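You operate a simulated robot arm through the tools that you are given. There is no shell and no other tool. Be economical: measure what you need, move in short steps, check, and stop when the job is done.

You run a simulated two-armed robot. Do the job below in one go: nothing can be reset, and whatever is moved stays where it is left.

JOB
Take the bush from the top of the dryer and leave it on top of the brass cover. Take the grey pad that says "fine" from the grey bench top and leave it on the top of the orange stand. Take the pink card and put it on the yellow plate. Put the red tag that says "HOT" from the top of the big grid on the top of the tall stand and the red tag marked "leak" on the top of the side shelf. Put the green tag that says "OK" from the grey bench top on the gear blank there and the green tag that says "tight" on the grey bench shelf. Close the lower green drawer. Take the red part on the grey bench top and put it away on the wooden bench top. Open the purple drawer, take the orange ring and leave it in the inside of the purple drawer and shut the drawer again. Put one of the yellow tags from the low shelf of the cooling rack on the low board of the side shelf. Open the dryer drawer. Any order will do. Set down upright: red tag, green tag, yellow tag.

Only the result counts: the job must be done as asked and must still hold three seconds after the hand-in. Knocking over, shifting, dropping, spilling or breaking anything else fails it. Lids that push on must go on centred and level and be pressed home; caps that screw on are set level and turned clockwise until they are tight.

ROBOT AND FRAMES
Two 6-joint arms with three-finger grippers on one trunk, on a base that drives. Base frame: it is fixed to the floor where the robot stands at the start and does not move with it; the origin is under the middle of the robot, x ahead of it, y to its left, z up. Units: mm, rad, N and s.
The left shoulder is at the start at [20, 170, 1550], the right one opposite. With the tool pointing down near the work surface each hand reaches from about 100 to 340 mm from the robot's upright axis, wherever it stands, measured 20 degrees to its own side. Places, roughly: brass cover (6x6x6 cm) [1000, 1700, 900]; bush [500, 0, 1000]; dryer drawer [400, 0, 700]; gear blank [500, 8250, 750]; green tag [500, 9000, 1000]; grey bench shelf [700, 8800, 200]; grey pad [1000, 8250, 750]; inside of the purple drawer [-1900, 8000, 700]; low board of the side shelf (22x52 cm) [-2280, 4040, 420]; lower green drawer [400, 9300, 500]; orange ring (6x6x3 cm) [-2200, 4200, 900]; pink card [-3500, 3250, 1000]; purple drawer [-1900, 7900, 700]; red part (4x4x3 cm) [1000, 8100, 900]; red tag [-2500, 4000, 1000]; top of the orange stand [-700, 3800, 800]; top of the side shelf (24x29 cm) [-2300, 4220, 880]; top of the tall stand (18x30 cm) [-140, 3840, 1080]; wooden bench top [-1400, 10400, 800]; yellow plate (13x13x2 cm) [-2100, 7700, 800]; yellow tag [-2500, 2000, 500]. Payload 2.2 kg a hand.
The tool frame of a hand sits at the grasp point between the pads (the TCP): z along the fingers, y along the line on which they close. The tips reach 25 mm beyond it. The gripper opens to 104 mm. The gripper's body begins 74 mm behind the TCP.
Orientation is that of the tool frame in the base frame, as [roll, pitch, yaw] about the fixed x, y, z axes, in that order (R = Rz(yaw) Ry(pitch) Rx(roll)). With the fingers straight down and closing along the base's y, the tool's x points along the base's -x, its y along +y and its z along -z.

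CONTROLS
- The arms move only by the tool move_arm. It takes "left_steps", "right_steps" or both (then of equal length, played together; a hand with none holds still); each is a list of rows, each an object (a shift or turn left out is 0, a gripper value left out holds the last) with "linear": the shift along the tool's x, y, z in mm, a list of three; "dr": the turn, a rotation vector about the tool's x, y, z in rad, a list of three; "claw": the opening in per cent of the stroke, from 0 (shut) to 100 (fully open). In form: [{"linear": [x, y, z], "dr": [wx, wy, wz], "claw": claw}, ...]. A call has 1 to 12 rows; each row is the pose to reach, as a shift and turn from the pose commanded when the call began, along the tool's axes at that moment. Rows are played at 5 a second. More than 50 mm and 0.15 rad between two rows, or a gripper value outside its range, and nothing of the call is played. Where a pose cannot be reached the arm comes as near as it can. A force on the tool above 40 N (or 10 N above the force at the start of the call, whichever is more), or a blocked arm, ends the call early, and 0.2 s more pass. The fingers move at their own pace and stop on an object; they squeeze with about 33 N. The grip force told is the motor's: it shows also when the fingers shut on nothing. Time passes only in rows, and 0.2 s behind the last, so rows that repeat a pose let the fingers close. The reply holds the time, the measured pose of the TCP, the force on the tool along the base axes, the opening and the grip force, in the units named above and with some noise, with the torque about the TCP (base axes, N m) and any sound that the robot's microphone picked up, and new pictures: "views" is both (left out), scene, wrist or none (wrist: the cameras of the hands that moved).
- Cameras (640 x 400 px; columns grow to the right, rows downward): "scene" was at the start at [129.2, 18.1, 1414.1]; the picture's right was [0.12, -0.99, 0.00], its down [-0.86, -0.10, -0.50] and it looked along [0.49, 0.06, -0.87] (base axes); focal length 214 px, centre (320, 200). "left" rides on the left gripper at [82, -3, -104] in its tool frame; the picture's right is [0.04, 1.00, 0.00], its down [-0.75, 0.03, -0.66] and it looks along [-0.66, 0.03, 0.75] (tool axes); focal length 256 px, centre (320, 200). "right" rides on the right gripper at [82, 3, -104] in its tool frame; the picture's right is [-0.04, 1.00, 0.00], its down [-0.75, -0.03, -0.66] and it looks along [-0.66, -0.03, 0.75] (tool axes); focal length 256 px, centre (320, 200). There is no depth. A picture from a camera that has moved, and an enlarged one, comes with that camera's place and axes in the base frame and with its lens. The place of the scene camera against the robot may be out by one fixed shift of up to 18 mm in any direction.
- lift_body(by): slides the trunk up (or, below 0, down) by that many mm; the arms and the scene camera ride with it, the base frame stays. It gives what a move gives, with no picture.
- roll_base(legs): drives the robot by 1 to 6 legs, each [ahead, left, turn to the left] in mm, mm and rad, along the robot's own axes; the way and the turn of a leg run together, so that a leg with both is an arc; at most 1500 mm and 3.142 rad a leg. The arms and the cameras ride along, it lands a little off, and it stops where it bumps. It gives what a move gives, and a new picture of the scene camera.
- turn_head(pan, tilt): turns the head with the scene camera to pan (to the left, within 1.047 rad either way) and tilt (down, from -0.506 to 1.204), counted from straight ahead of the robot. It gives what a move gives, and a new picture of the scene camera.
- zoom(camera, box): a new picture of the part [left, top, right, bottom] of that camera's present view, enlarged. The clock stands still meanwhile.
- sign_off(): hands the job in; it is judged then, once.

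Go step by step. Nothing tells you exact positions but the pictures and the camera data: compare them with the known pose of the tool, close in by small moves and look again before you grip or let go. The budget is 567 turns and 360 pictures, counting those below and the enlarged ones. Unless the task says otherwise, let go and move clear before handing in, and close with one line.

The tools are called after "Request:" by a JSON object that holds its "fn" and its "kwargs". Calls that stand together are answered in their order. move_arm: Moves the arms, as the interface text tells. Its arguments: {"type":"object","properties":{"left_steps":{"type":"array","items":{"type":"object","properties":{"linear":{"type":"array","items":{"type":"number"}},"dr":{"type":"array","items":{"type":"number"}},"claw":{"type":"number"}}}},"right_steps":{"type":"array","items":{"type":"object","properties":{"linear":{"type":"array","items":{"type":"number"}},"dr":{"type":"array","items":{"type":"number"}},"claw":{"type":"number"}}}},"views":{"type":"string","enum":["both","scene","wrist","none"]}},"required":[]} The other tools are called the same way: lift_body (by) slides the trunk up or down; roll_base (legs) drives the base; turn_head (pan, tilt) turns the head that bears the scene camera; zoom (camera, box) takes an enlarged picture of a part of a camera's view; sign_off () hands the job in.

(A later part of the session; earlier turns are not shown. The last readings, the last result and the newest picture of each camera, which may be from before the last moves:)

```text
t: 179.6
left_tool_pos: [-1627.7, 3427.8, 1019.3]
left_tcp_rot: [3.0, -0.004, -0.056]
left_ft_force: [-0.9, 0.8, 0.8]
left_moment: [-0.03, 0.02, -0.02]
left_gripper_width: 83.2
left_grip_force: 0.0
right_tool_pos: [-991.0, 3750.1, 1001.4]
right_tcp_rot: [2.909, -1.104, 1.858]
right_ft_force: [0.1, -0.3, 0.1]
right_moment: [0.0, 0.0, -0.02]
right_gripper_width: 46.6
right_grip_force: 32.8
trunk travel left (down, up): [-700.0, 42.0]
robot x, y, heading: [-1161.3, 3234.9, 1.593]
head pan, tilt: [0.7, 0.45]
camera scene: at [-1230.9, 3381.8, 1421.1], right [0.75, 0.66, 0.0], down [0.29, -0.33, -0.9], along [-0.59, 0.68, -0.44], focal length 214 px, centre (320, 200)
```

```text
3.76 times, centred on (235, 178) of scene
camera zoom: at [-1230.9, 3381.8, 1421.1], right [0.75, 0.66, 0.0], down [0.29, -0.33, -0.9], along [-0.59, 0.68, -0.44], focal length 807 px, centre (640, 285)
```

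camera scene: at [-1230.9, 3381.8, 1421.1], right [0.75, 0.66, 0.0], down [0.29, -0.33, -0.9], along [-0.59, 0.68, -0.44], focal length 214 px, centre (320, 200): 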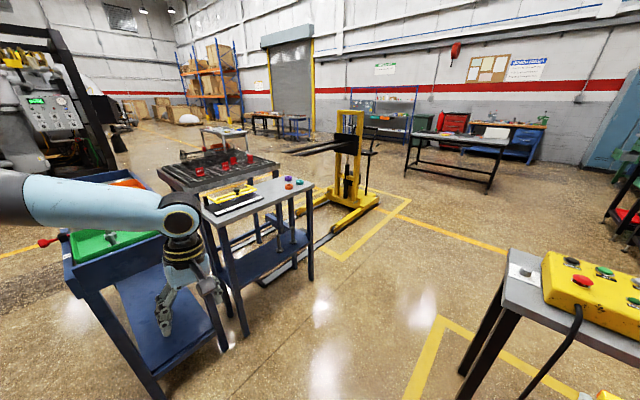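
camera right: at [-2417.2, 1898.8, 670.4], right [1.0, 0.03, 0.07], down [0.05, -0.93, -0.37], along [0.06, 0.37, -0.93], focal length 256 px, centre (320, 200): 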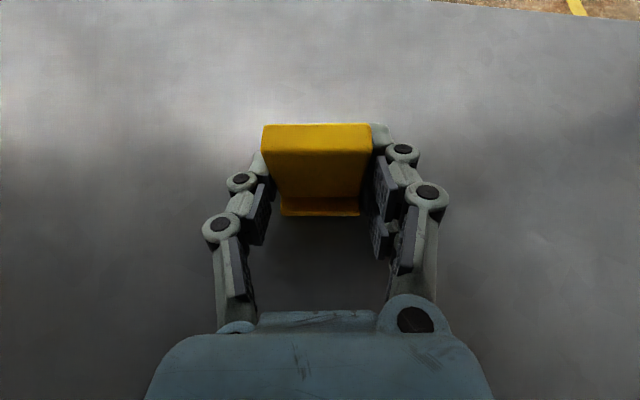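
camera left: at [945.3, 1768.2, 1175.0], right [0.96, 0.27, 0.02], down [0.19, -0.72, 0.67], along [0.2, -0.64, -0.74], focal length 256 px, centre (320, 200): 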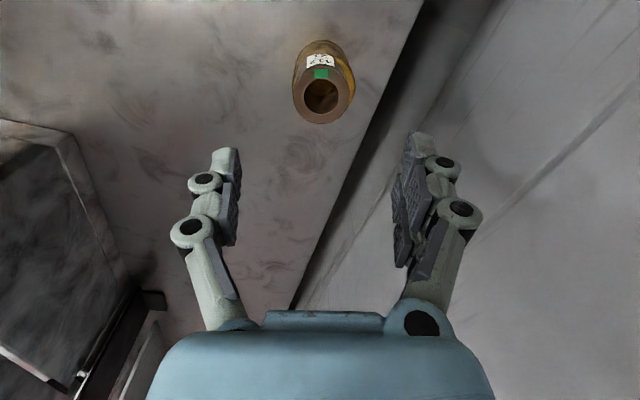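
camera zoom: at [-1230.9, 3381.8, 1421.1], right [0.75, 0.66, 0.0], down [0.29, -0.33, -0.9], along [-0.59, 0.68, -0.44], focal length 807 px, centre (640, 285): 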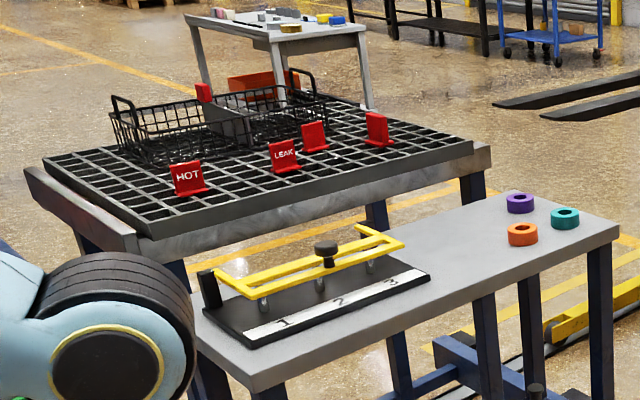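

I can see everything here: the grid with the HOT and LEAK tags, the side shelf top with the rings, and its low board. I'll turn to face −x and line up with the free left part of the low board.

Request:
{"fn": "roll_base", "kwargs": {"legs": [[0, 0, 1.549], [0, -520, 0], [350, 0, 0]]}}

Request:
{"fn": "turn_head", "kwargs": {"pan": -0.15, "tilt": 0.7}}

```text
t: 186.2
left_tool_pos: [-1425.9, 3219.2, 1018.6]
left_tcp_rot: [3.0, -0.002, 1.396]
left_ft_force: [-0.5, 0.2, 0.1]
left_moment: [-0.06, -0.05, -0.04]
left_gripper_width: 83.3
left_grip_force: 0.0
right_tool_pos: [-1667.9, 3890.1, 998.6]
right_tcp_rot: [2.915, -1.099, -2.979]
right_ft_force: [-0.4, 0.5, -1.1]
right_moment: [-0.03, -0.02, 0.02]
right_gripper_width: 46.3
right_grip_force: 33.1
trunk travel left (down, up): [-700.0, 42.0]
robot x, y, heading: [-1177.6, 3656.6, 3.036]
head pan, tilt: [0.7, 0.45]
stopped in leg 2: the robot was blocked; the commanded pose is now the measured one
camera scene: at [-1330.4, 3625.1, 1421.0], right [-0.56, 0.83, 0.0], down [0.36, 0.24, -0.9], along [-0.74, -0.51, -0.44], focal length 214 px, centre (320, 200)
```

scene: 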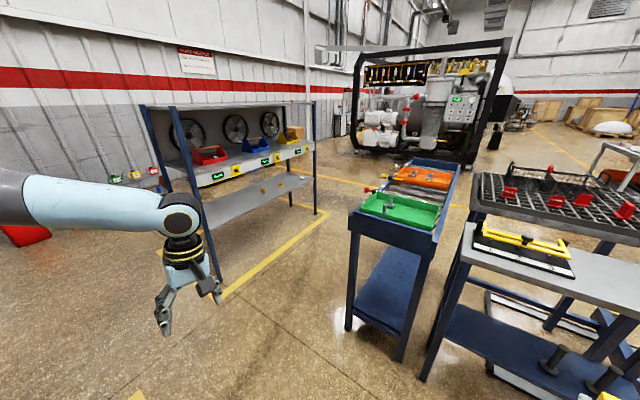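

```text
t: 187.4
left_tool_pos: [-1424.4, 3218.8, 1019.2]
left_tcp_rot: [3.001, -0.002, 1.395]
left_ft_force: [0.0, -0.4, 0.5]
left_moment: [-0.02, -0.02, 0.01]
left_gripper_width: 83.1
left_grip_force: 0.1
right_tool_pos: [-1667.6, 3887.3, 999.9]
right_tcp_rot: [2.909, -1.101, -2.977]
right_ft_force: [0.0, -0.2, 0.0]
right_moment: [0.0, 0.0, 0.0]
right_gripper_width: 46.4
right_grip_force: 33.6
trunk travel left (down, up): [-700.0, 42.0]
robot x, y, heading: [-1173.9, 3658.5, 3.039]
head pan, tilt: [-0.15, 0.7]
camera scene: at [-1334.9, 3695.1, 1398.9], right [0.25, 0.97, 0.0], down [0.62, -0.16, -0.77], along [-0.74, 0.19, -0.64], focal length 214 px, centre (320, 200)
```

scene: 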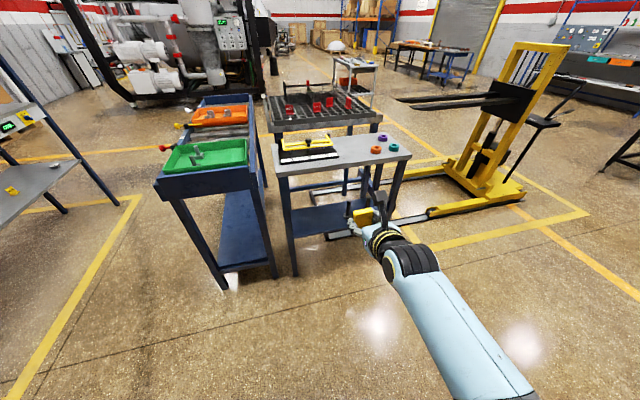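

I was blocked while moving right. I'll look to the right to see what it was.

Request:
{"fn": "turn_head", "kwargs": {"pan": -1.04, "tilt": 0.6}}

```text
t: 188.6
left_tool_pos: [-1424.1, 3216.4, 1018.2]
left_tcp_rot: [3.002, -0.003, 1.396]
left_ft_force: [0.1, 0.0, -0.6]
left_moment: [-0.01, 0.0, 0.0]
left_gripper_width: 83.3
left_grip_force: 0.2
right_tool_pos: [-1667.6, 3887.4, 1000.7]
right_tcp_rot: [2.91, -1.102, -2.977]
right_ft_force: [0.8, 0.0, -0.8]
right_moment: [0.0, 0.04, 0.01]
right_gripper_width: 46.6
right_grip_force: 33.5
trunk travel left (down, up): [-700.0, 42.0]
robot x, y, heading: [-1173.8, 3655.2, 3.04]
head pan, tilt: [-1.04, 0.6]
camera scene: at [-1289.4, 3754.3, 1407.6], right [0.91, 0.42, 0.0], down [0.24, -0.51, -0.83], along [-0.34, 0.75, -0.56], focal length 214 px, centre (320, 200)
```

scene: 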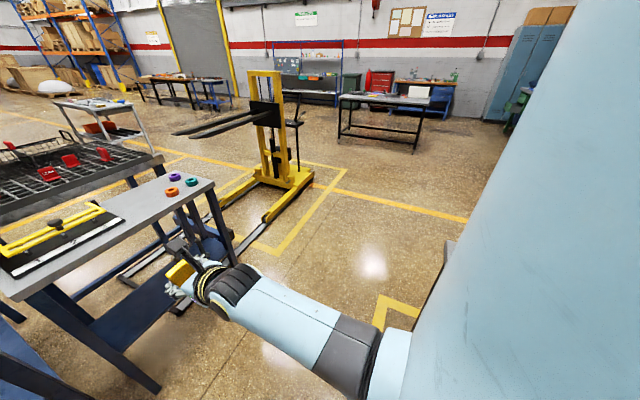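

The right upper arm touched the control table's corner. I'll go ahead, away from it, before sliding right.

Request:
{"fn": "roll_base", "kwargs": {"legs": [[200, 0, 0.1], [80, -80, 0]]}}

Request:
{"fn": "turn_head", "kwargs": {"pan": -0.4, "tilt": 0.85}}

```text
t: 191.0
left_tool_pos: [-1658.2, 3285.6, 1018.4]
left_tcp_rot: [3.0, -0.002, 1.497]
left_ft_force: [0.7, -0.5, 0.3]
left_moment: [-0.03, 0.0, -0.01]
left_gripper_width: 83.4
left_grip_force: 0.0
right_tool_pos: [-1967.9, 3926.7, 1001.3]
right_tcp_rot: [2.91, -1.102, -2.874]
right_ft_force: [0.2, -0.2, -0.9]
right_moment: [0.0, 0.0, 0.0]
right_gripper_width: 46.5
right_grip_force: 32.6
trunk travel left (down, up): [-700.0, 42.0]
robot x, y, heading: [-1455.3, 3750.0, 3.14]
head pan, tilt: [-1.04, 0.6]
camera scene: at [-1576.5, 3833.3, 1407.5], right [0.86, 0.51, 0.0], down [0.29, -0.49, -0.82], along [-0.42, 0.71, -0.57], focal length 214 px, centre (320, 200)
```

scene: 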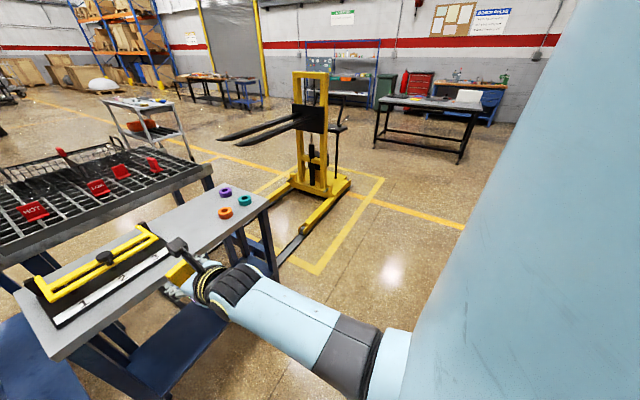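

```text
t: 192.0
left_tool_pos: [-1657.9, 3284.6, 1017.8]
left_tcp_rot: [3.0, -0.002, 1.498]
left_ft_force: [-0.3, -0.2, 0.1]
left_moment: [0.0, 0.01, 0.03]
left_gripper_width: 83.3
left_grip_force: 0.1
right_tool_pos: [-1967.4, 3927.2, 1000.5]
right_tcp_rot: [2.913, -1.1, -2.876]
right_ft_force: [-0.1, 0.1, 0.1]
right_moment: [0.02, 0.02, 0.03]
right_gripper_width: 46.7
right_grip_force: 33.3
trunk travel left (down, up): [-700.0, 42.0]
robot x, y, heading: [-1451.5, 3746.1, 3.144]
head pan, tilt: [-0.4, 0.85]
camera scene: at [-1603.8, 3787.3, 1386.7], right [0.39, 0.92, 0.0], down [0.69, -0.29, -0.66], along [-0.61, 0.26, -0.75], focal length 214 px, centre (320, 200)
```

scene: 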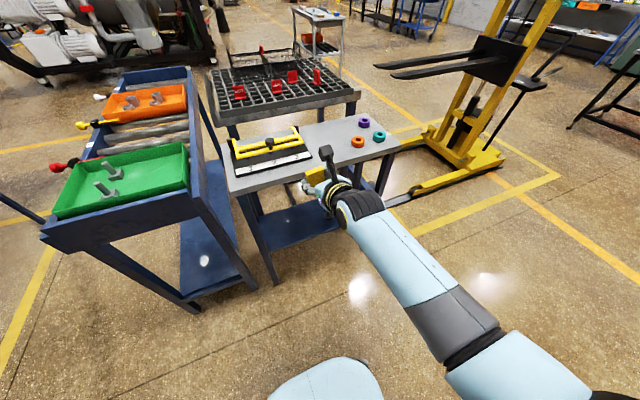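

The side shelf's front edge is at x ≈ −2150 and the low board starts at about −2175. I'll lower down and look with the hand camera.

Request:
{"fn": "lift_body", "kwargs": {"by": -400}}

Request:
{"fn": "lift_body", "kwargs": {"by": -110}}

Request:
{"fn": "turn_head", "kwargs": {"pan": -0.4, "tilt": 0.6}}

Request:
{"fn": "zoom", "kwargs": {"camera": "right", "box": [0, 0, 640, 400]}}

```text
t: 195.8
left_tool_pos: [-1657.6, 3283.9, 619.0]
left_tcp_rot: [3.002, -0.003, 1.498]
left_ft_force: [-0.3, 0.1, 0.4]
left_moment: [-0.01, -0.02, -0.02]
left_gripper_width: 83.4
left_grip_force: 0.1
right_tool_pos: [-1968.5, 3926.6, 600.8]
right_tcp_rot: [2.91, -1.101, -2.876]
right_ft_force: [1.0, 0.0, -0.7]
right_moment: [0.0, -0.01, -0.01]
right_gripper_width: 46.6
right_grip_force: 33.2
trunk travel left (down, up): [-300.0, 442.0]
robot x, y, heading: [-1452.8, 3748.0, 3.14]
head pan, tilt: [-0.4, 0.85]
```

```text
t: 197.2
left_tool_pos: [-1645.4, 3285.5, 501.0]
left_tcp_rot: [2.952, -0.009, 1.497]
left_ft_force: [0.0, 0.3, 0.9]
left_moment: [0.01, 0.01, -0.01]
left_gripper_width: 83.3
left_grip_force: 0.0
right_tool_pos: [-1965.9, 3928.6, 489.3]
right_tcp_rot: [2.901, -1.1, -2.867]
right_ft_force: [0.2, 0.0, -0.1]
right_moment: [0.03, -0.03, -0.01]
right_gripper_width: 46.5
right_grip_force: 33.0
trunk travel left (down, up): [-190.0, 552.0]
robot x, y, heading: [-1455.1, 3749.0, 3.144]
head pan, tilt: [-0.4, 0.85]
```

```text
t: 198.0
left_tool_pos: [-1645.2, 3285.4, 499.6]
left_tcp_rot: [2.95, -0.008, 1.5]
left_ft_force: [0.3, 0.0, -0.2]
left_moment: [0.0, 0.0, -0.01]
left_gripper_width: 83.1
left_grip_force: 0.1
right_tool_pos: [-1966.5, 3927.7, 490.4]
right_tcp_rot: [2.902, -1.102, -2.865]
right_ft_force: [-0.3, 0.2, -0.7]
right_moment: [-0.01, -0.02, -0.01]
right_gripper_width: 46.4
right_grip_force: 32.6
trunk travel left (down, up): [-190.0, 552.0]
robot x, y, heading: [-1456.0, 3745.8, 3.141]
head pan, tilt: [-0.4, 0.6]
camera scene: at [-1630.2, 3791.1, 886.4], right [0.39, 0.92, 0.0], down [0.52, -0.22, -0.82], along [-0.76, 0.32, -0.57], focal length 214 px, centre (320, 200)
```

scene: 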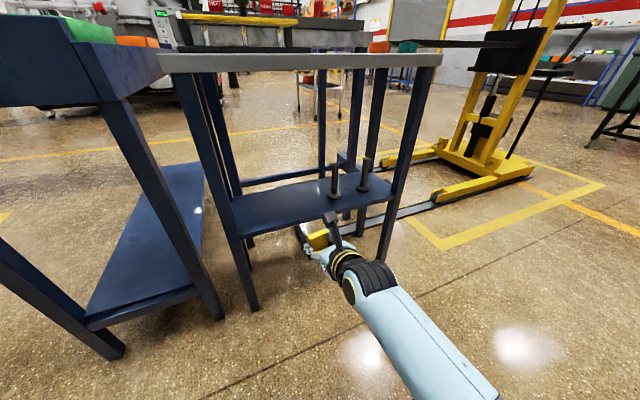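

```text
1.00 times, centred on (320, 200) of right (not enlarged: the box is as wide or as high as the picture)
camera zoom: at [-1911.1, 3921.6, 609.5], right [-0.04, 1.0, 0.07], down [0.92, 0.07, -0.39], along [-0.39, 0.05, -0.92], focal length 256 px, centre (320, 200)
```

zoom: 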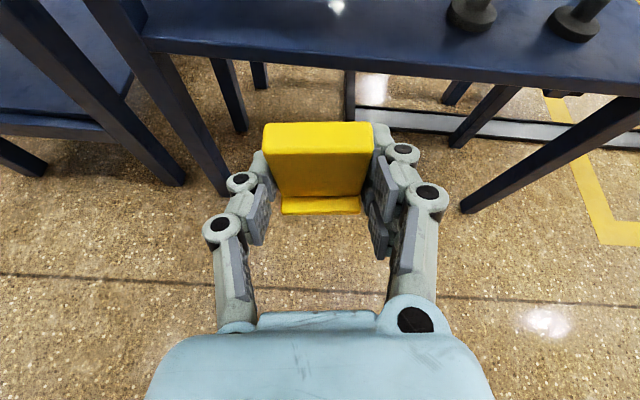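

The board is clear around y 3925. I'll drive in 270 mm with the tag about 38 mm above it.

Request:
{"fn": "roll_base", "kwargs": {"legs": [[265, 0, 0]]}}

Request:
{"fn": "zoom", "kwargs": {"camera": "right", "box": [0, 0, 640, 400]}}

```text
t: 199.9
left_tool_pos: [-1910.9, 3285.5, 500.3]
left_tcp_rot: [2.951, -0.008, 1.498]
left_ft_force: [-0.3, -0.4, -0.1]
left_moment: [-0.02, -0.01, 0.0]
left_gripper_width: 83.2
left_grip_force: 0.0
right_tool_pos: [-2233.0, 3927.5, 490.9]
right_tcp_rot: [2.903, -1.1, -2.866]
right_ft_force: [0.0, -0.2, -0.4]
right_moment: [-0.01, -0.01, 0.0]
right_gripper_width: 46.4
right_grip_force: 33.7
trunk travel left (down, up): [-190.0, 552.0]
robot x, y, heading: [-1718.1, 3751.1, -3.139]
head pan, tilt: [-0.4, 0.6]
camera scene: at [-1895.4, 3791.1, 886.5], right [0.39, 0.92, 0.0], down [0.52, -0.22, -0.82], along [-0.76, 0.32, -0.57], focal length 214 px, centre (320, 200)
```

scene: 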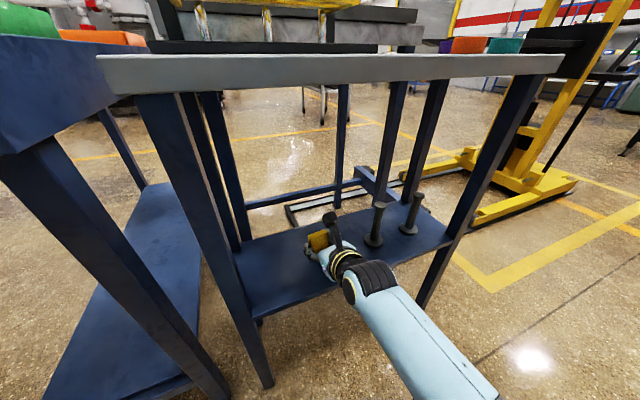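

```text
1.00 times, centred on (320, 200) of right (not enlarged: the box is as wide or as high as the picture)
camera zoom: at [-2176.7, 3921.5, 609.7], right [-0.04, 1.0, 0.07], down [0.92, 0.07, -0.39], along [-0.39, 0.05, -0.92], focal length 256 px, centre (320, 200)
```

zoom: 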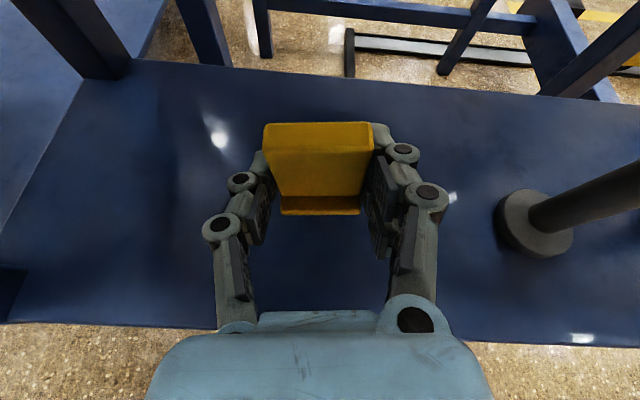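

The tag is over the middle of the board (z ≈ 420). I'll lower with the trunk, checking the force.

Request:
{"fn": "lift_body", "kwargs": {"by": -32}}

Request:
{"fn": "zoom", "kwargs": {"camera": "right", "box": [160, 80, 480, 280]}}

Request:
{"fn": "zoom", "kwargs": {"camera": "scene", "box": [260, 180, 420, 290]}}

```text
t: 200.7
left_tool_pos: [-1904.0, 3286.5, 464.9]
left_tcp_rot: [2.92, -0.015, 1.498]
left_ft_force: [-0.2, 0.6, 0.2]
left_moment: [0.0, 0.0, 0.0]
left_gripper_width: 83.3
left_grip_force: 0.0
right_tool_pos: [-2232.3, 3929.4, 458.0]
right_tcp_rot: [2.896, -1.1, -2.859]
right_ft_force: [0.1, -0.3, 0.1]
right_moment: [0.01, 0.01, -0.02]
right_gripper_width: 46.4
right_grip_force: 33.0
trunk travel left (down, up): [-158.0, 584.0]
robot x, y, heading: [-1719.8, 3743.8, -3.146]
head pan, tilt: [-0.4, 0.6]
```

```text
2.00 times, centred on (320, 180) of right
camera zoom: at [-2175.6, 3922.6, 576.9], right [-0.04, 1.0, 0.08], down [0.92, 0.07, -0.39], along [-0.39, 0.05, -0.92], focal length 512 px, centre (320, 240)
```

zoom: 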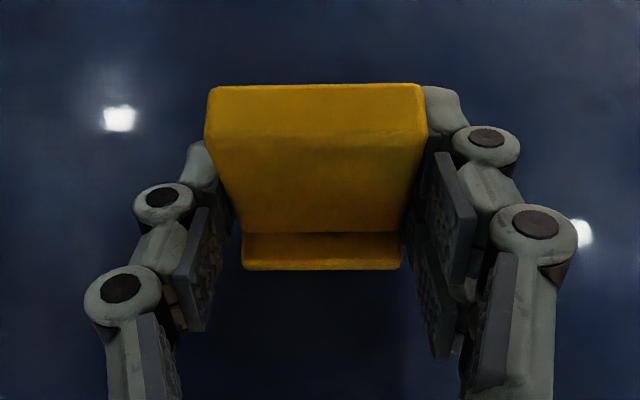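

```text
3.64 times, centred on (340, 235) of scene
camera zoom: at [-1897.7, 3791.1, 853.5], right [0.39, 0.92, 0.0], down [0.52, -0.22, -0.83], along [-0.76, 0.32, -0.56], focal length 780 px, centre (247, 73)
```

zoom: 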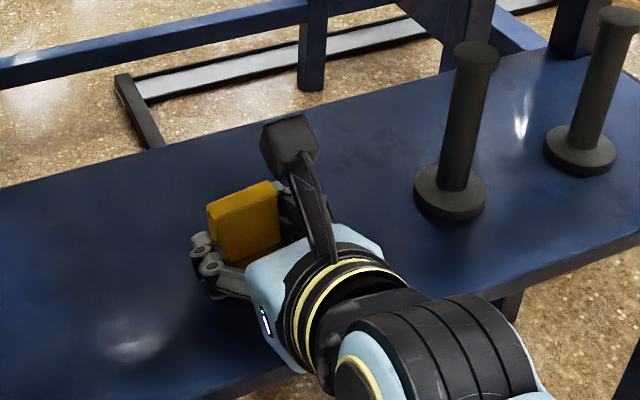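

Request:
{"fn": "lift_body", "kwargs": {"by": -4}}

Request:
{"fn": "lift_body", "kwargs": {"by": -3}}

```text
t: 201.2
left_tool_pos: [-1904.2, 3286.3, 459.4]
left_tcp_rot: [2.92, -0.014, 1.498]
left_ft_force: [0.6, 0.5, 0.7]
left_moment: [0.02, 0.04, 0.02]
left_gripper_width: 83.2
left_grip_force: 0.2
right_tool_pos: [-2232.8, 3928.9, 453.7]
right_tcp_rot: [2.893, -1.1, -2.854]
right_ft_force: [0.6, 0.2, 0.4]
right_moment: [0.01, 0.0, 0.03]
right_gripper_width: 46.6
right_grip_force: 33.1
trunk travel left (down, up): [-154.0, 588.0]
robot x, y, heading: [-1719.2, 3749.4, -3.144]
head pan, tilt: [-0.4, 0.6]
```

```text
t: 201.7
left_tool_pos: [-1903.3, 3287.4, 455.7]
left_tcp_rot: [2.918, -0.014, 1.498]
left_ft_force: [-0.6, -0.1, 0.0]
left_moment: [-0.02, 0.03, 0.04]
left_gripper_width: 83.4
left_grip_force: 0.2
right_tool_pos: [-2232.4, 3930.1, 452.2]
right_tcp_rot: [2.893, -1.101, -2.856]
right_ft_force: [0.4, 0.1, -0.5]
right_moment: [-0.02, 0.0, -0.01]
right_gripper_width: 46.5
right_grip_force: 32.3
trunk travel left (down, up): [-151.0, 591.0]
robot x, y, heading: [-1720.2, 3751.2, -3.142]
head pan, tilt: [-0.4, 0.6]
```

Request:
{"fn": "lift_body", "kwargs": {"by": -3}}

Request:
{"fn": "lift_body", "kwargs": {"by": -3}}

```text
t: 202.2
left_tool_pos: [-1903.1, 3287.3, 453.8]
left_tcp_rot: [2.918, -0.016, 1.494]
left_ft_force: [0.1, 0.1, 0.2]
left_moment: [-0.02, 0.0, 0.03]
left_gripper_width: 83.0
left_grip_force: 0.1
right_tool_pos: [-2232.9, 3930.0, 450.3]
right_tcp_rot: [2.892, -1.102, -2.854]
right_ft_force: [0.2, 1.2, 8.1]
right_moment: [-0.12, -0.03, 0.0]
right_gripper_width: 46.5
right_grip_force: 33.4
trunk travel left (down, up): [-148.0, 594.0]
robot x, y, heading: [-1719.9, 3746.9, -3.142]
head pan, tilt: [-0.4, 0.6]
```

```text
t: 202.8
left_tool_pos: [-1903.8, 3288.5, 450.3]
left_tcp_rot: [2.917, -0.013, 1.498]
left_ft_force: [-0.3, 0.1, 0.3]
left_moment: [0.02, 0.02, -0.02]
left_gripper_width: 83.3
left_grip_force: 0.0
right_tool_pos: [-2234.3, 3930.4, 448.1]
right_tcp_rot: [2.884, -1.106, -2.85]
right_ft_force: [1.4, 0.7, 22.4]
right_moment: [-0.46, -0.22, 0.01]
right_gripper_width: 46.6
right_grip_force: 32.9
trunk travel left (down, up): [-145.0, 597.0]
robot x, y, heading: [-1716.5, 3744.3, -3.143]
head pan, tilt: [-0.4, 0.6]
```

Contact is made. I'll ease up 3 mm, open the hand, then back straight out.

Request:
{"fn": "lift_body", "kwargs": {"by": 3}}

Request:
{"fn": "move_arm", "kwargs": {"right_steps": [{"claw": 55}, {"claw": 65}, {"claw": 80}, {"claw": 80}], "views": "wrist"}}

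```text
t: 203.3
left_tool_pos: [-1903.9, 3286.3, 452.6]
left_tcp_rot: [2.915, -0.014, 1.494]
left_ft_force: [-0.8, -0.4, 0.1]
left_moment: [-0.02, 0.03, 0.01]
left_gripper_width: 83.0
left_grip_force: 0.1
right_tool_pos: [-2233.8, 3930.0, 449.0]
right_tcp_rot: [2.89, -1.101, -2.855]
right_ft_force: [1.9, 0.7, 7.6]
right_moment: [-0.21, -0.09, -0.01]
right_gripper_width: 46.5
right_grip_force: 33.3
trunk travel left (down, up): [-148.0, 594.0]
robot x, y, heading: [-1720.5, 3747.1, -3.144]
head pan, tilt: [-0.4, 0.6]
```

```text
t: 204.3
left_tool_pos: [-1905.4, 3285.4, 452.7]
left_tcp_rot: [2.916, -0.012, 1.498]
left_ft_force: [-0.5, 1.2, -0.1]
left_moment: [0.01, -0.03, -0.01]
left_gripper_width: 83.4
left_grip_force: 0.1
right_tool_pos: [-2233.0, 3930.5, 448.1]
right_tcp_rot: [2.892, -1.101, -2.853]
right_ft_force: [0.5, 1.0, 0.2]
right_moment: [0.02, 0.02, 0.02]
right_gripper_width: 83.1
right_grip_force: 0.0
trunk travel left (down, up): [-148.0, 594.0]
robot x, y, heading: [-1718.5, 3750.7, -3.141]
head pan, tilt: [-0.4, 0.6]
camera right: at [-2176.8, 3922.8, 567.6], right [-0.05, 1.0, 0.08], down [0.92, 0.07, -0.39], along [-0.39, 0.05, -0.92], focal length 256 px, centre (320, 200)
```

right: 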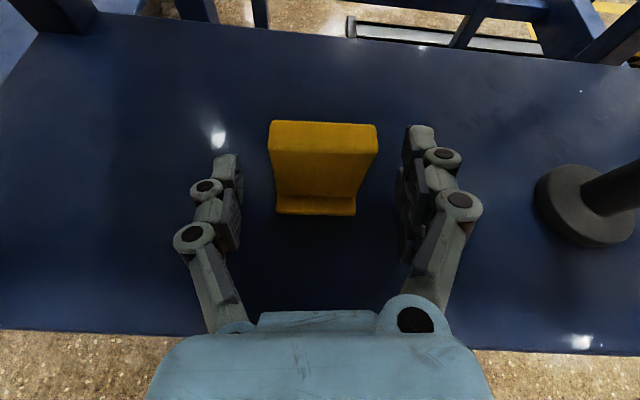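

The yellow tag stands upright on the low board. I'll back out and rise, then go for the LEAK tag on the grid from this side, over the side shelf.

Request:
{"fn": "lift_body", "kwargs": {"by": 12}}

Request:
{"fn": "roll_base", "kwargs": {"legs": [[-300, 0, 0]]}}

Request:
{"fn": "lift_body", "kwargs": {"by": 400}}

Request:
{"fn": "lift_body", "kwargs": {"by": 182}}

Request:
{"fn": "turn_head", "kwargs": {"pan": -0.1, "tilt": 0.6}}

```text
t: 204.9
left_tool_pos: [-1903.2, 3287.7, 464.1]
left_tcp_rot: [2.917, -0.015, 1.498]
left_ft_force: [-0.2, 0.5, 0.4]
left_moment: [0.03, -0.03, -0.01]
left_gripper_width: 83.0
left_grip_force: 0.0
right_tool_pos: [-2233.4, 3929.1, 459.3]
right_tcp_rot: [2.894, -1.099, -2.856]
right_ft_force: [-0.1, -0.1, 1.0]
right_moment: [-0.01, 0.02, -0.02]
right_gripper_width: 83.1
right_grip_force: 0.2
trunk travel left (down, up): [-160.0, 582.0]
robot x, y, heading: [-1719.4, 3745.8, -3.141]
head pan, tilt: [-0.4, 0.6]
```

```text
t: 206.9
left_tool_pos: [-1601.8, 3287.6, 464.7]
left_tcp_rot: [2.917, -0.014, 1.498]
left_ft_force: [0.0, -0.5, 0.0]
left_moment: [0.0, 0.0, 0.04]
left_gripper_width: 83.4
left_grip_force: 0.1
right_tool_pos: [-1930.3, 3927.8, 459.8]
right_tcp_rot: [2.896, -1.099, -2.856]
right_ft_force: [-0.2, -0.2, 0.1]
right_moment: [0.03, -0.02, -0.04]
right_gripper_width: 83.0
right_grip_force: 0.1
trunk travel left (down, up): [-160.0, 582.0]
robot x, y, heading: [-1420.6, 3748.4, -3.139]
head pan, tilt: [-0.4, 0.6]
camera scene: at [-1595.4, 3791.1, 855.5], right [0.39, 0.92, 0.0], down [0.52, -0.22, -0.82], along [-0.76, 0.32, -0.57], focal length 214 px, centre (320, 200)
```

scene: 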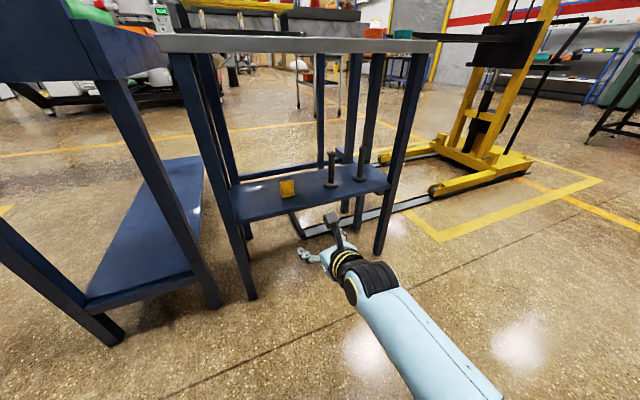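

```text
t: 210.8
left_tool_pos: [-1601.8, 3287.6, 865.4]
left_tcp_rot: [2.917, -0.014, 1.499]
left_ft_force: [0.2, 0.6, -0.1]
left_moment: [0.01, 0.02, 0.04]
left_gripper_width: 83.2
left_grip_force: 0.0
right_tool_pos: [-1929.5, 3928.7, 859.8]
right_tcp_rot: [2.896, -1.1, -2.855]
right_ft_force: [-0.6, 0.3, -0.1]
right_moment: [0.02, -0.02, 0.03]
right_gripper_width: 83.2
right_grip_force: 0.0
trunk travel left (down, up): [-560.0, 182.0]
robot x, y, heading: [-1416.8, 3748.2, -3.137]
head pan, tilt: [-0.4, 0.6]
```

```text
t: 212.8
left_tool_pos: [-1601.0, 3287.9, 1047.2]
left_tcp_rot: [2.917, -0.013, 1.496]
left_ft_force: [0.6, 0.8, -0.7]
left_moment: [-0.04, 0.01, -0.01]
left_gripper_width: 83.2
left_grip_force: 0.1
right_tool_pos: [-1929.7, 3928.9, 1041.4]
right_tcp_rot: [2.897, -1.1, -2.857]
right_ft_force: [0.3, 0.2, 0.3]
right_moment: [-0.02, 0.0, 0.0]
right_gripper_width: 83.0
right_grip_force: 0.1
trunk travel left (down, up): [-742.0, 0.0]
robot x, y, heading: [-1417.9, 3751.1, -3.14]
head pan, tilt: [-0.4, 0.6]
```

```text
t: 213.6
left_tool_pos: [-1601.1, 3287.7, 1047.0]
left_tcp_rot: [2.915, -0.014, 1.5]
left_ft_force: [-0.7, 0.2, -0.7]
left_moment: [-0.01, -0.01, 0.02]
left_gripper_width: 83.0
left_grip_force: 0.2
right_tool_pos: [-1929.6, 3928.9, 1042.4]
right_tcp_rot: [2.896, -1.098, -2.856]
right_ft_force: [-0.3, -0.3, 0.1]
right_moment: [0.01, 0.0, 0.0]
right_gripper_width: 83.5
right_grip_force: 0.0
trunk travel left (down, up): [-742.0, 0.0]
robot x, y, heading: [-1418.9, 3749.7, -3.141]
head pan, tilt: [-0.099, 0.6]
camera scene: at [-1582.4, 3765.5, 1449.7], right [0.1, 1.0, 0.0], down [0.56, -0.06, -0.82], along [-0.82, 0.08, -0.57], focal length 214 px, centre (320, 200)
```

scene: 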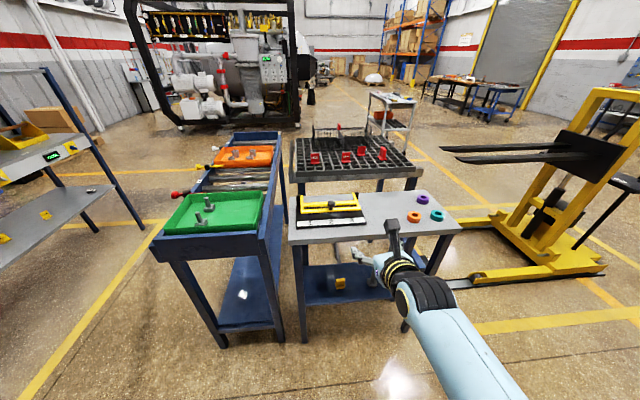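

Request:
{"fn": "zoom", "kwargs": {"camera": "scene", "box": [280, 110, 470, 240]}}

Request:
{"fn": "zoom", "kwargs": {"camera": "scene", "box": [285, 120, 425, 185]}}

```text
3.08 times, centred on (375, 175) of scene
camera zoom: at [-1582.4, 3765.5, 1449.7], right [0.1, 1.0, 0.0], down [0.56, -0.06, -0.82], along [-0.82, 0.08, -0.57], focal length 660 px, centre (151, 277)
```

zoom: 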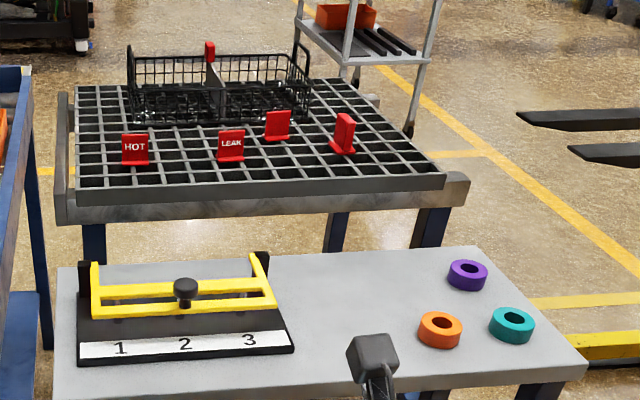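

```text
4.57 times, centred on (355, 152) of scene
camera zoom: at [-1582.4, 3765.5, 1449.7], right [0.1, 1.0, 0.0], down [0.56, -0.06, -0.82], along [-0.82, 0.08, -0.57], focal length 980 px, centre (160, 417)
```

zoom: 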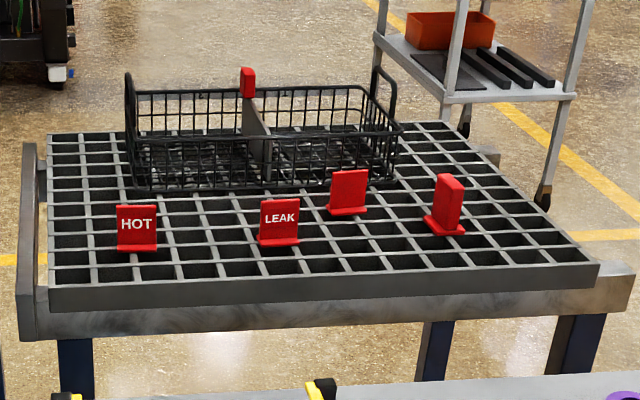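

LEAK is at (−2586, 3999, 1005) and HOT at (−2586, 3839, 1005). I'll extend the right arm forward here in the clear, to see how far it reaches with this pitch.

Request:
{"fn": "move_arm", "kwargs": {"right_steps": [{"linear": [10, 1, 22]}, {"linear": [22, 2, 45]}, {"linear": [33, 3, 68]}, {"linear": [44, 4, 90]}, {"linear": [54, 5, 112]}, {"linear": [65, 6, 135]}, {"linear": [65, 6, 135]}], "views": "none"}}

```text
t: 215.2
left_tool_pos: [-1600.7, 3286.3, 1047.9]
left_tcp_rot: [2.919, -0.014, 1.496]
left_ft_force: [0.0, 0.2, -0.6]
left_moment: [0.04, -0.02, 0.04]
left_gripper_width: 83.2
left_grip_force: 0.1
right_tool_pos: [-2080.1, 3928.9, 1052.5]
right_tcp_rot: [2.922, -1.148, -2.805]
right_ft_force: [1.0, -0.4, 0.7]
right_moment: [0.01, 0.03, -0.03]
right_gripper_width: 83.1
right_grip_force: 0.0
right hand out of reach, approached as far as the arm can: row 2, 3, 4, 5, 6, 7
trunk travel left (down, up): [-742.0, 0.0]
robot x, y, heading: [-1415.3, 3742.7, -3.139]
head pan, tilt: [-0.099, 0.6]
```

The hand now reaches 665 mm ahead. I'll drive towards LEAK, stop short of it, and look.

Request:
{"fn": "roll_base", "kwargs": {"legs": [[0, -70, 0], [380, 0, 0]]}}

Request:
{"fn": "zoom", "kwargs": {"camera": "right", "box": [0, 0, 640, 400]}}

```text
t: 218.2
left_tool_pos: [-1981.7, 3356.7, 1047.0]
left_tcp_rot: [2.914, -0.015, 1.501]
left_ft_force: [-0.2, -0.2, 0.4]
left_moment: [-0.01, -0.02, -0.01]
left_gripper_width: 83.1
left_grip_force: 0.1
right_tool_pos: [-2461.3, 3996.1, 1053.6]
right_tcp_rot: [2.923, -1.147, -2.804]
right_ft_force: [0.0, 1.2, -0.5]
right_moment: [-0.01, -0.01, 0.0]
right_gripper_width: 83.3
right_grip_force: 0.1
trunk travel left (down, up): [-742.0, 0.0]
robot x, y, heading: [-1795.9, 3813.9, -3.139]
head pan, tilt: [-0.099, 0.6]
camera scene: at [-1963.5, 3834.2, 1449.6], right [0.1, 1.0, 0.0], down [0.56, -0.05, -0.82], along [-0.82, 0.08, -0.57], focal length 214 px, centre (320, 200)
```

scene: 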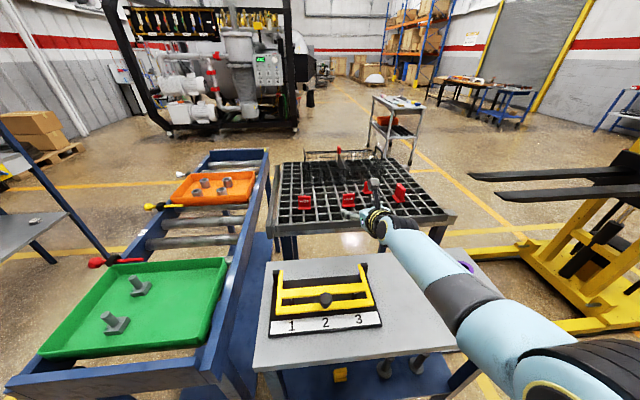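

```text
1.00 times, centred on (320, 200) of right (not enlarged: the box is as wide or as high as the picture)
camera zoom: at [-2400.3, 3997.8, 1168.7], right [-0.12, 0.99, 0.05], down [0.9, 0.13, -0.43], along [-0.43, -0.01, -0.9], focal length 256 px, centre (320, 200)
```

zoom: 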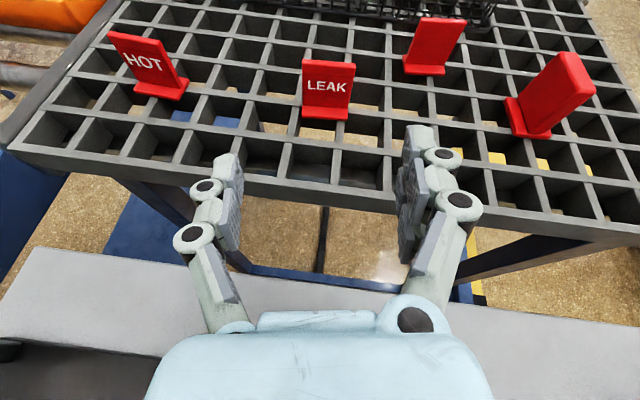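

LEAK is at (−2587, 3989), square to the y axis. I'll correct the hand's small yaw, lower 45 mm and look again.

Request:
{"fn": "move_arm", "kwargs": {"right_steps": [{"dr": [-0.05, 0, 0.025]}, {"dr": [-0.108, -0.006, 0.052]}, {"dr": [-0.108, -0.006, 0.052]}], "views": "none"}}

Request:
{"fn": "lift_body", "kwargs": {"by": -44}}

Request:
{"fn": "zoom", "kwargs": {"camera": "right", "box": [0, 0, 640, 400]}}

```text
t: 219.0
left_tool_pos: [-1981.2, 3357.0, 1047.5]
left_tcp_rot: [2.917, -0.015, 1.5]
left_ft_force: [-0.4, -0.5, 1.1]
left_moment: [0.0, -0.02, 0.0]
left_gripper_width: 83.2
left_grip_force: 0.1
right_tool_pos: [-2462.8, 3990.8, 1060.8]
right_tcp_rot: [2.945, -1.195, -2.833]
right_ft_force: [0.3, 0.0, -0.8]
right_moment: [0.0, -0.03, 0.01]
right_gripper_width: 83.1
right_grip_force: 0.0
right hand out of reach, approached as far as the arm can: row 1, 2
trunk travel left (down, up): [-742.0, 0.0]
robot x, y, heading: [-1798.1, 3818.1, -3.144]
head pan, tilt: [-0.099, 0.6]
```

```text
t: 219.9
left_tool_pos: [-1980.5, 3356.5, 1003.9]
left_tcp_rot: [2.916, -0.013, 1.499]
left_ft_force: [0.5, 0.4, 0.2]
left_moment: [0.0, -0.01, 0.0]
left_gripper_width: 83.1
left_grip_force: 0.2
right_tool_pos: [-2462.3, 3988.9, 1016.0]
right_tcp_rot: [2.947, -1.193, -2.836]
right_ft_force: [0.2, 0.1, -0.4]
right_moment: [-0.03, 0.04, -0.05]
right_gripper_width: 83.2
right_grip_force: 0.2
trunk travel left (down, up): [-698.0, 44.0]
robot x, y, heading: [-1796.8, 3814.6, -3.14]
head pan, tilt: [-0.099, 0.6]
```

```text
1.00 times, centred on (320, 200) of right (not enlarged: the box is as wide or as high as the picture)
camera zoom: at [-2396.8, 3993.5, 1129.6], right [-0.11, 0.99, 0.03], down [0.88, 0.11, -0.47], along [-0.47, -0.02, -0.88], focal length 256 px, centre (320, 200)
```

zoom: 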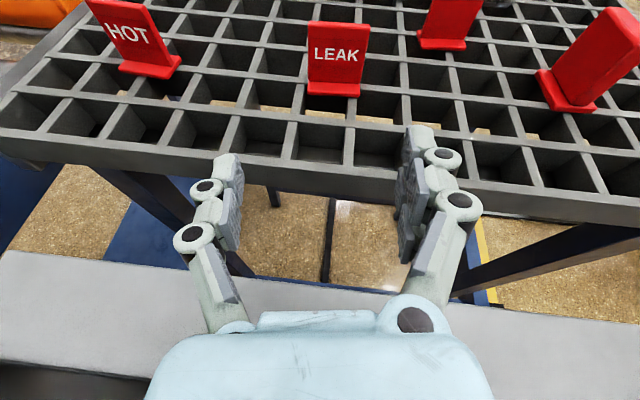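

Request:
{"fn": "lift_body", "kwargs": {"by": -8}}

Request:
{"fn": "roll_base", "kwargs": {"legs": [[75, 0, 0]]}}

Request:
{"fn": "zoom", "kwargs": {"camera": "right", "box": [0, 0, 640, 400]}}

```text
t: 220.4
left_tool_pos: [-1981.9, 3356.9, 995.3]
left_tcp_rot: [2.917, -0.012, 1.501]
left_ft_force: [0.8, 0.2, 0.3]
left_moment: [-0.02, -0.04, -0.02]
left_gripper_width: 83.5
left_grip_force: 0.2
right_tool_pos: [-2463.2, 3990.8, 1007.0]
right_tcp_rot: [2.948, -1.195, -2.837]
right_ft_force: [-0.6, -1.0, -0.3]
right_moment: [-0.01, -0.03, 0.02]
right_gripper_width: 83.0
right_grip_force: 0.1
trunk travel left (down, up): [-690.0, 52.0]
robot x, y, heading: [-1799.3, 3818.0, -3.14]
head pan, tilt: [-0.099, 0.6]
```

```text
t: 221.5
left_tool_pos: [-2057.7, 3357.0, 995.4]
left_tcp_rot: [2.915, -0.014, 1.499]
left_ft_force: [-1.3, 0.1, -0.9]
left_moment: [-0.02, -0.05, -0.03]
left_gripper_width: 83.1
left_grip_force: 0.2
right_tool_pos: [-2538.9, 3989.3, 1007.2]
right_tcp_rot: [2.949, -1.193, -2.837]
right_ft_force: [-0.6, -0.1, -0.5]
right_moment: [0.01, 0.05, 0.02]
right_gripper_width: 83.3
right_grip_force: 0.1
trunk travel left (down, up): [-690.0, 52.0]
robot x, y, heading: [-1874.8, 3819.4, -3.144]
head pan, tilt: [-0.099, 0.6]
camera scene: at [-2039.7, 3834.1, 1397.3], right [0.1, 1.0, 0.0], down [0.56, -0.05, -0.82], along [-0.82, 0.08, -0.57], focal length 214 px, centre (320, 200)
```

scene: 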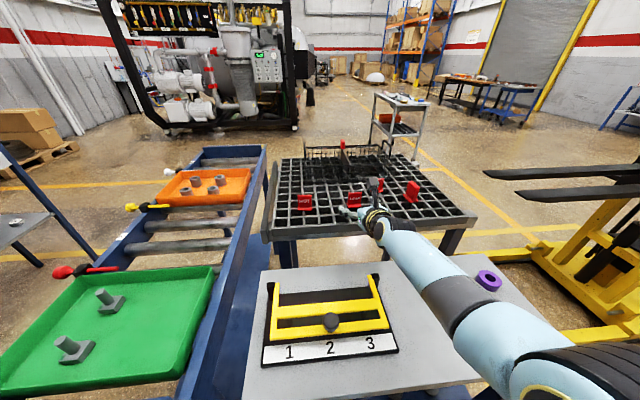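

```text
1.00 times, centred on (320, 200) of right (not enlarged: the box is as wide or as high as the picture)
camera zoom: at [-2472.9, 3993.3, 1120.5], right [-0.11, 0.99, 0.03], down [0.88, 0.11, -0.46], along [-0.47, -0.02, -0.88], focal length 256 px, centre (320, 200)
```

zoom: 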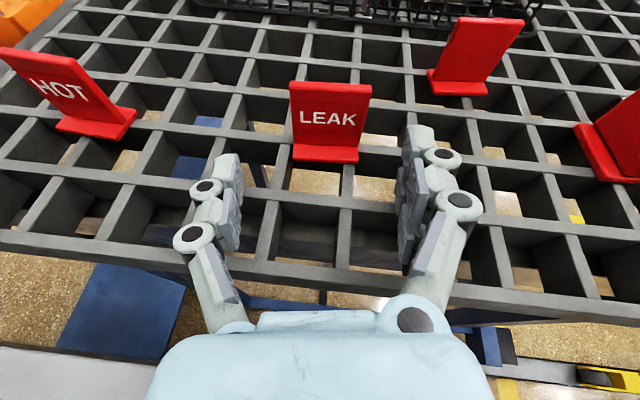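

Request:
{"fn": "roll_base", "kwargs": {"legs": [[44, 0, 0]]}}

Request:
{"fn": "zoom", "kwargs": {"camera": "right", "box": [0, 0, 640, 400]}}

```text
t: 222.4
left_tool_pos: [-2083.8, 3358.4, 994.8]
left_tcp_rot: [2.916, -0.013, 1.5]
left_ft_force: [0.5, -0.1, -0.5]
left_moment: [-0.03, -0.01, 0.02]
left_gripper_width: 83.5
left_grip_force: 0.0
right_tool_pos: [-2566.1, 3991.3, 1006.8]
right_tcp_rot: [2.948, -1.192, -2.838]
right_ft_force: [-0.9, -1.3, -0.7]
right_moment: [0.01, -0.02, -0.03]
right_gripper_width: 82.8
right_grip_force: 0.1
trunk travel left (down, up): [-690.0, 52.0]
robot x, y, heading: [-1899.8, 3815.0, -3.142]
head pan, tilt: [-0.099, 0.6]
camera scene: at [-2066.7, 3834.7, 1397.2], right [0.1, 1.0, 0.0], down [0.56, -0.05, -0.82], along [-0.82, 0.08, -0.57], focal length 214 px, centre (320, 200)
```

scene: 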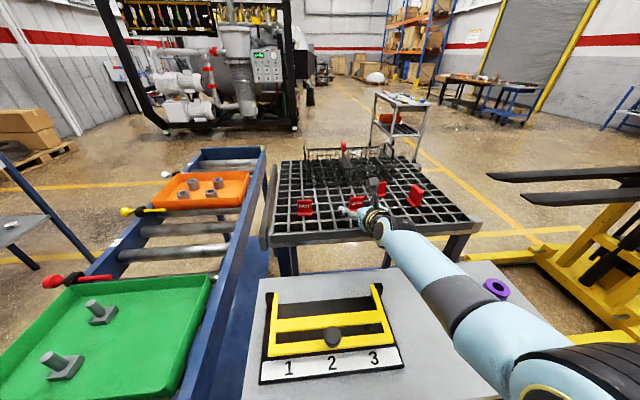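

```text
1.00 times, centred on (320, 200) of right (not enlarged: the box is as wide or as high as the picture)
camera zoom: at [-2499.7, 3994.0, 1120.2], right [-0.11, 0.99, 0.03], down [0.88, 0.11, -0.46], along [-0.46, -0.02, -0.89], focal length 256 px, centre (320, 200)
```

zoom: 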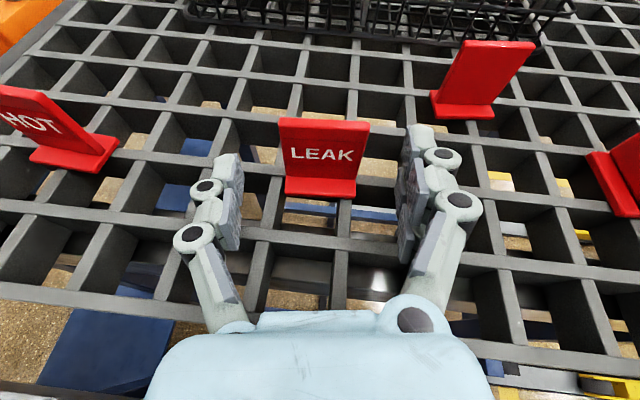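

Request:
{"fn": "roll_base", "kwargs": {"legs": [[15, 0, 0]]}}

Request:
{"fn": "move_arm", "kwargs": {"right_steps": [{"claw": 60}, {"claw": 40}, {"claw": 30}, {"claw": 20}, {"claw": 20}], "views": "wrist"}}

```text
t: 223.3
left_tool_pos: [-2080.4, 3358.6, 996.5]
left_tcp_rot: [2.917, -0.013, 1.504]
left_ft_force: [-0.2, 0.3, 0.2]
left_moment: [-0.02, 0.04, 0.02]
left_gripper_width: 83.1
left_grip_force: 0.0
right_tool_pos: [-2564.5, 3989.1, 1007.0]
right_tcp_rot: [2.946, -1.193, -2.831]
right_ft_force: [0.3, 0.7, 0.1]
right_moment: [-0.01, 0.02, 0.03]
right_gripper_width: 83.3
right_grip_force: 0.2
trunk travel left (down, up): [-690.0, 52.0]
robot x, y, heading: [-1897.9, 3820.0, -3.131]
head pan, tilt: [-0.099, 0.6]
stopped in leg 1: the robot was blocked; the commanded pose is now the measured one
camera scene: at [-2064.7, 3836.0, 1397.5], right [0.09, 1.0, 0.0], down [0.56, -0.05, -0.82], along [-0.82, 0.08, -0.57], focal length 214 px, centre (320, 200)
```

scene: 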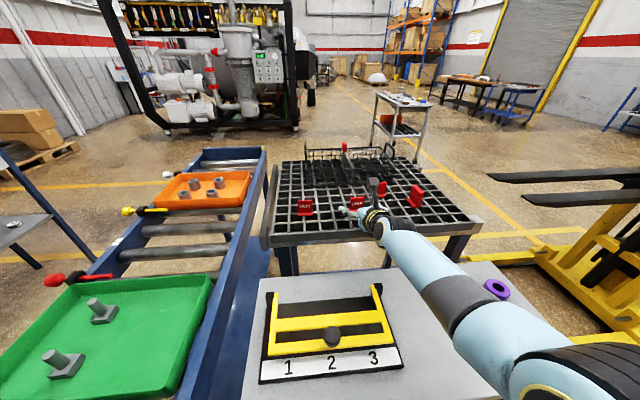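

```text
t: 224.5
left_tool_pos: [-2080.3, 3358.3, 995.7]
left_tcp_rot: [2.917, -0.014, 1.503]
left_ft_force: [0.0, 0.6, 0.4]
left_moment: [0.0, -0.01, 0.01]
left_gripper_width: 83.2
left_grip_force: 0.1
right_tool_pos: [-2565.5, 3989.1, 1007.8]
right_tcp_rot: [2.946, -1.194, -2.832]
right_ft_force: [0.5, 0.6, 1.2]
right_moment: [0.08, 0.04, -0.03]
right_gripper_width: 42.9
right_grip_force: 32.7
trunk travel left (down, up): [-690.0, 52.0]
robot x, y, heading: [-1902.3, 3820.9, -3.133]
head pan, tilt: [-0.099, 0.6]
camera right: at [-2499.0, 3993.3, 1121.7], right [-0.11, 0.99, 0.03], down [0.88, 0.12, -0.47], along [-0.47, -0.02, -0.88], focal length 256 px, centre (320, 200)
```

right: 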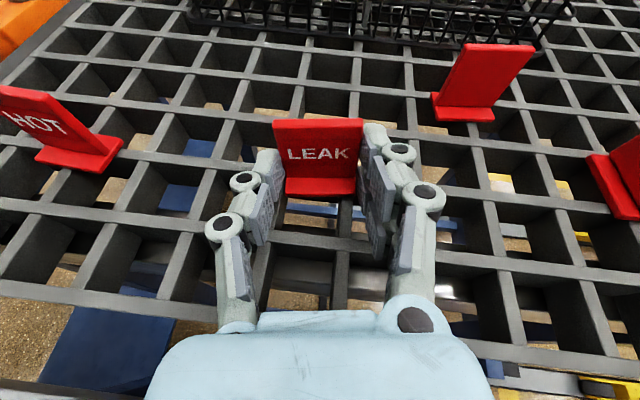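

The base was blocked there, but the fingers reached the tag and hold it at 43 mm. I'll lift and back away slightly.

Request:
{"fn": "lift_body", "kwargs": {"by": 50}}

Request:
{"fn": "roll_base", "kwargs": {"legs": [[-100, 0, -0.01]]}}

Request:
{"fn": "zoom", "kwargs": {"camera": "right", "box": [0, 0, 640, 400]}}

```text
t: 225.5
left_tool_pos: [-2080.3, 3358.3, 1046.0]
left_tcp_rot: [2.915, -0.013, 1.505]
left_ft_force: [0.0, -0.5, -0.2]
left_moment: [-0.02, 0.01, 0.01]
left_gripper_width: 83.2
left_grip_force: 0.1
right_tool_pos: [-2565.5, 3990.1, 1056.8]
right_tcp_rot: [2.946, -1.193, -2.833]
right_ft_force: [0.7, 0.6, -0.5]
right_moment: [0.02, 0.02, 0.0]
right_gripper_width: 42.6
right_grip_force: 32.9
trunk travel left (down, up): [-740.0, 2.0]
robot x, y, heading: [-1897.7, 3822.2, -3.137]
head pan, tilt: [-0.099, 0.6]
```

```text
t: 226.6
left_tool_pos: [-1985.3, 3361.0, 1046.1]
left_tcp_rot: [2.917, -0.014, 1.493]
left_ft_force: [-1.0, 0.4, -0.9]
left_moment: [-0.01, 0.01, 0.0]
left_gripper_width: 83.4
left_grip_force: 0.0
right_tool_pos: [-2462.7, 3997.0, 1058.4]
right_tcp_rot: [2.946, -1.194, -2.842]
right_ft_force: [-0.2, 0.4, -0.5]
right_moment: [-0.04, 0.0, 0.05]
right_gripper_width: 42.9
right_grip_force: 32.8
trunk travel left (down, up): [-740.0, 2.0]
robot x, y, heading: [-1800.5, 3819.7, 3.142]
head pan, tilt: [-0.099, 0.6]
camera scene: at [-1964.0, 3837.9, 1447.8], right [0.1, 0.99, 0.0], down [0.56, -0.06, -0.83], along [-0.82, 0.08, -0.56], focal length 214 px, centre (320, 200)
```

scene: 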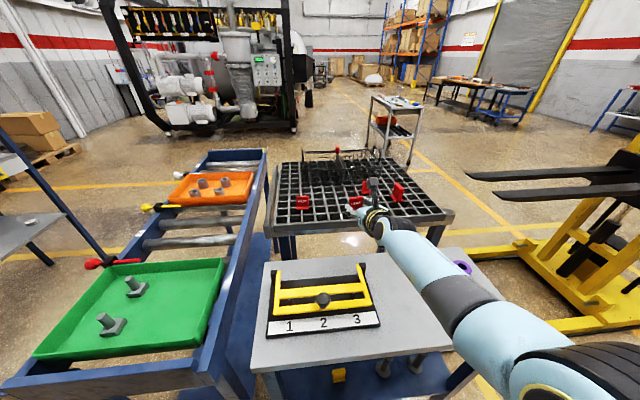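

```text
1.00 times, centred on (320, 200) of right (not enlarged: the box is as wide or as high as the picture)
camera zoom: at [-2397.2, 3999.3, 1171.9], right [-0.1, 0.99, 0.03], down [0.88, 0.11, -0.47], along [-0.47, -0.02, -0.88], focal length 256 px, centre (320, 200)
```

zoom: 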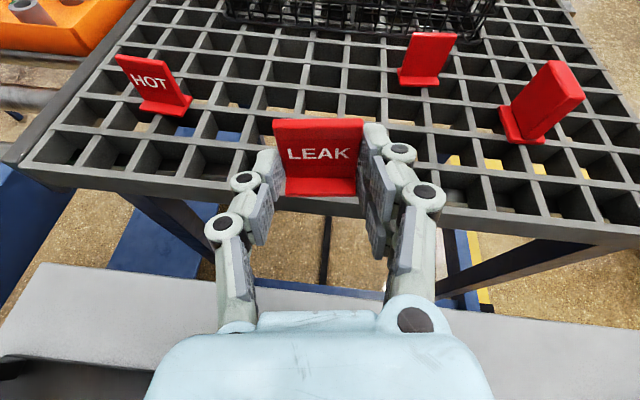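

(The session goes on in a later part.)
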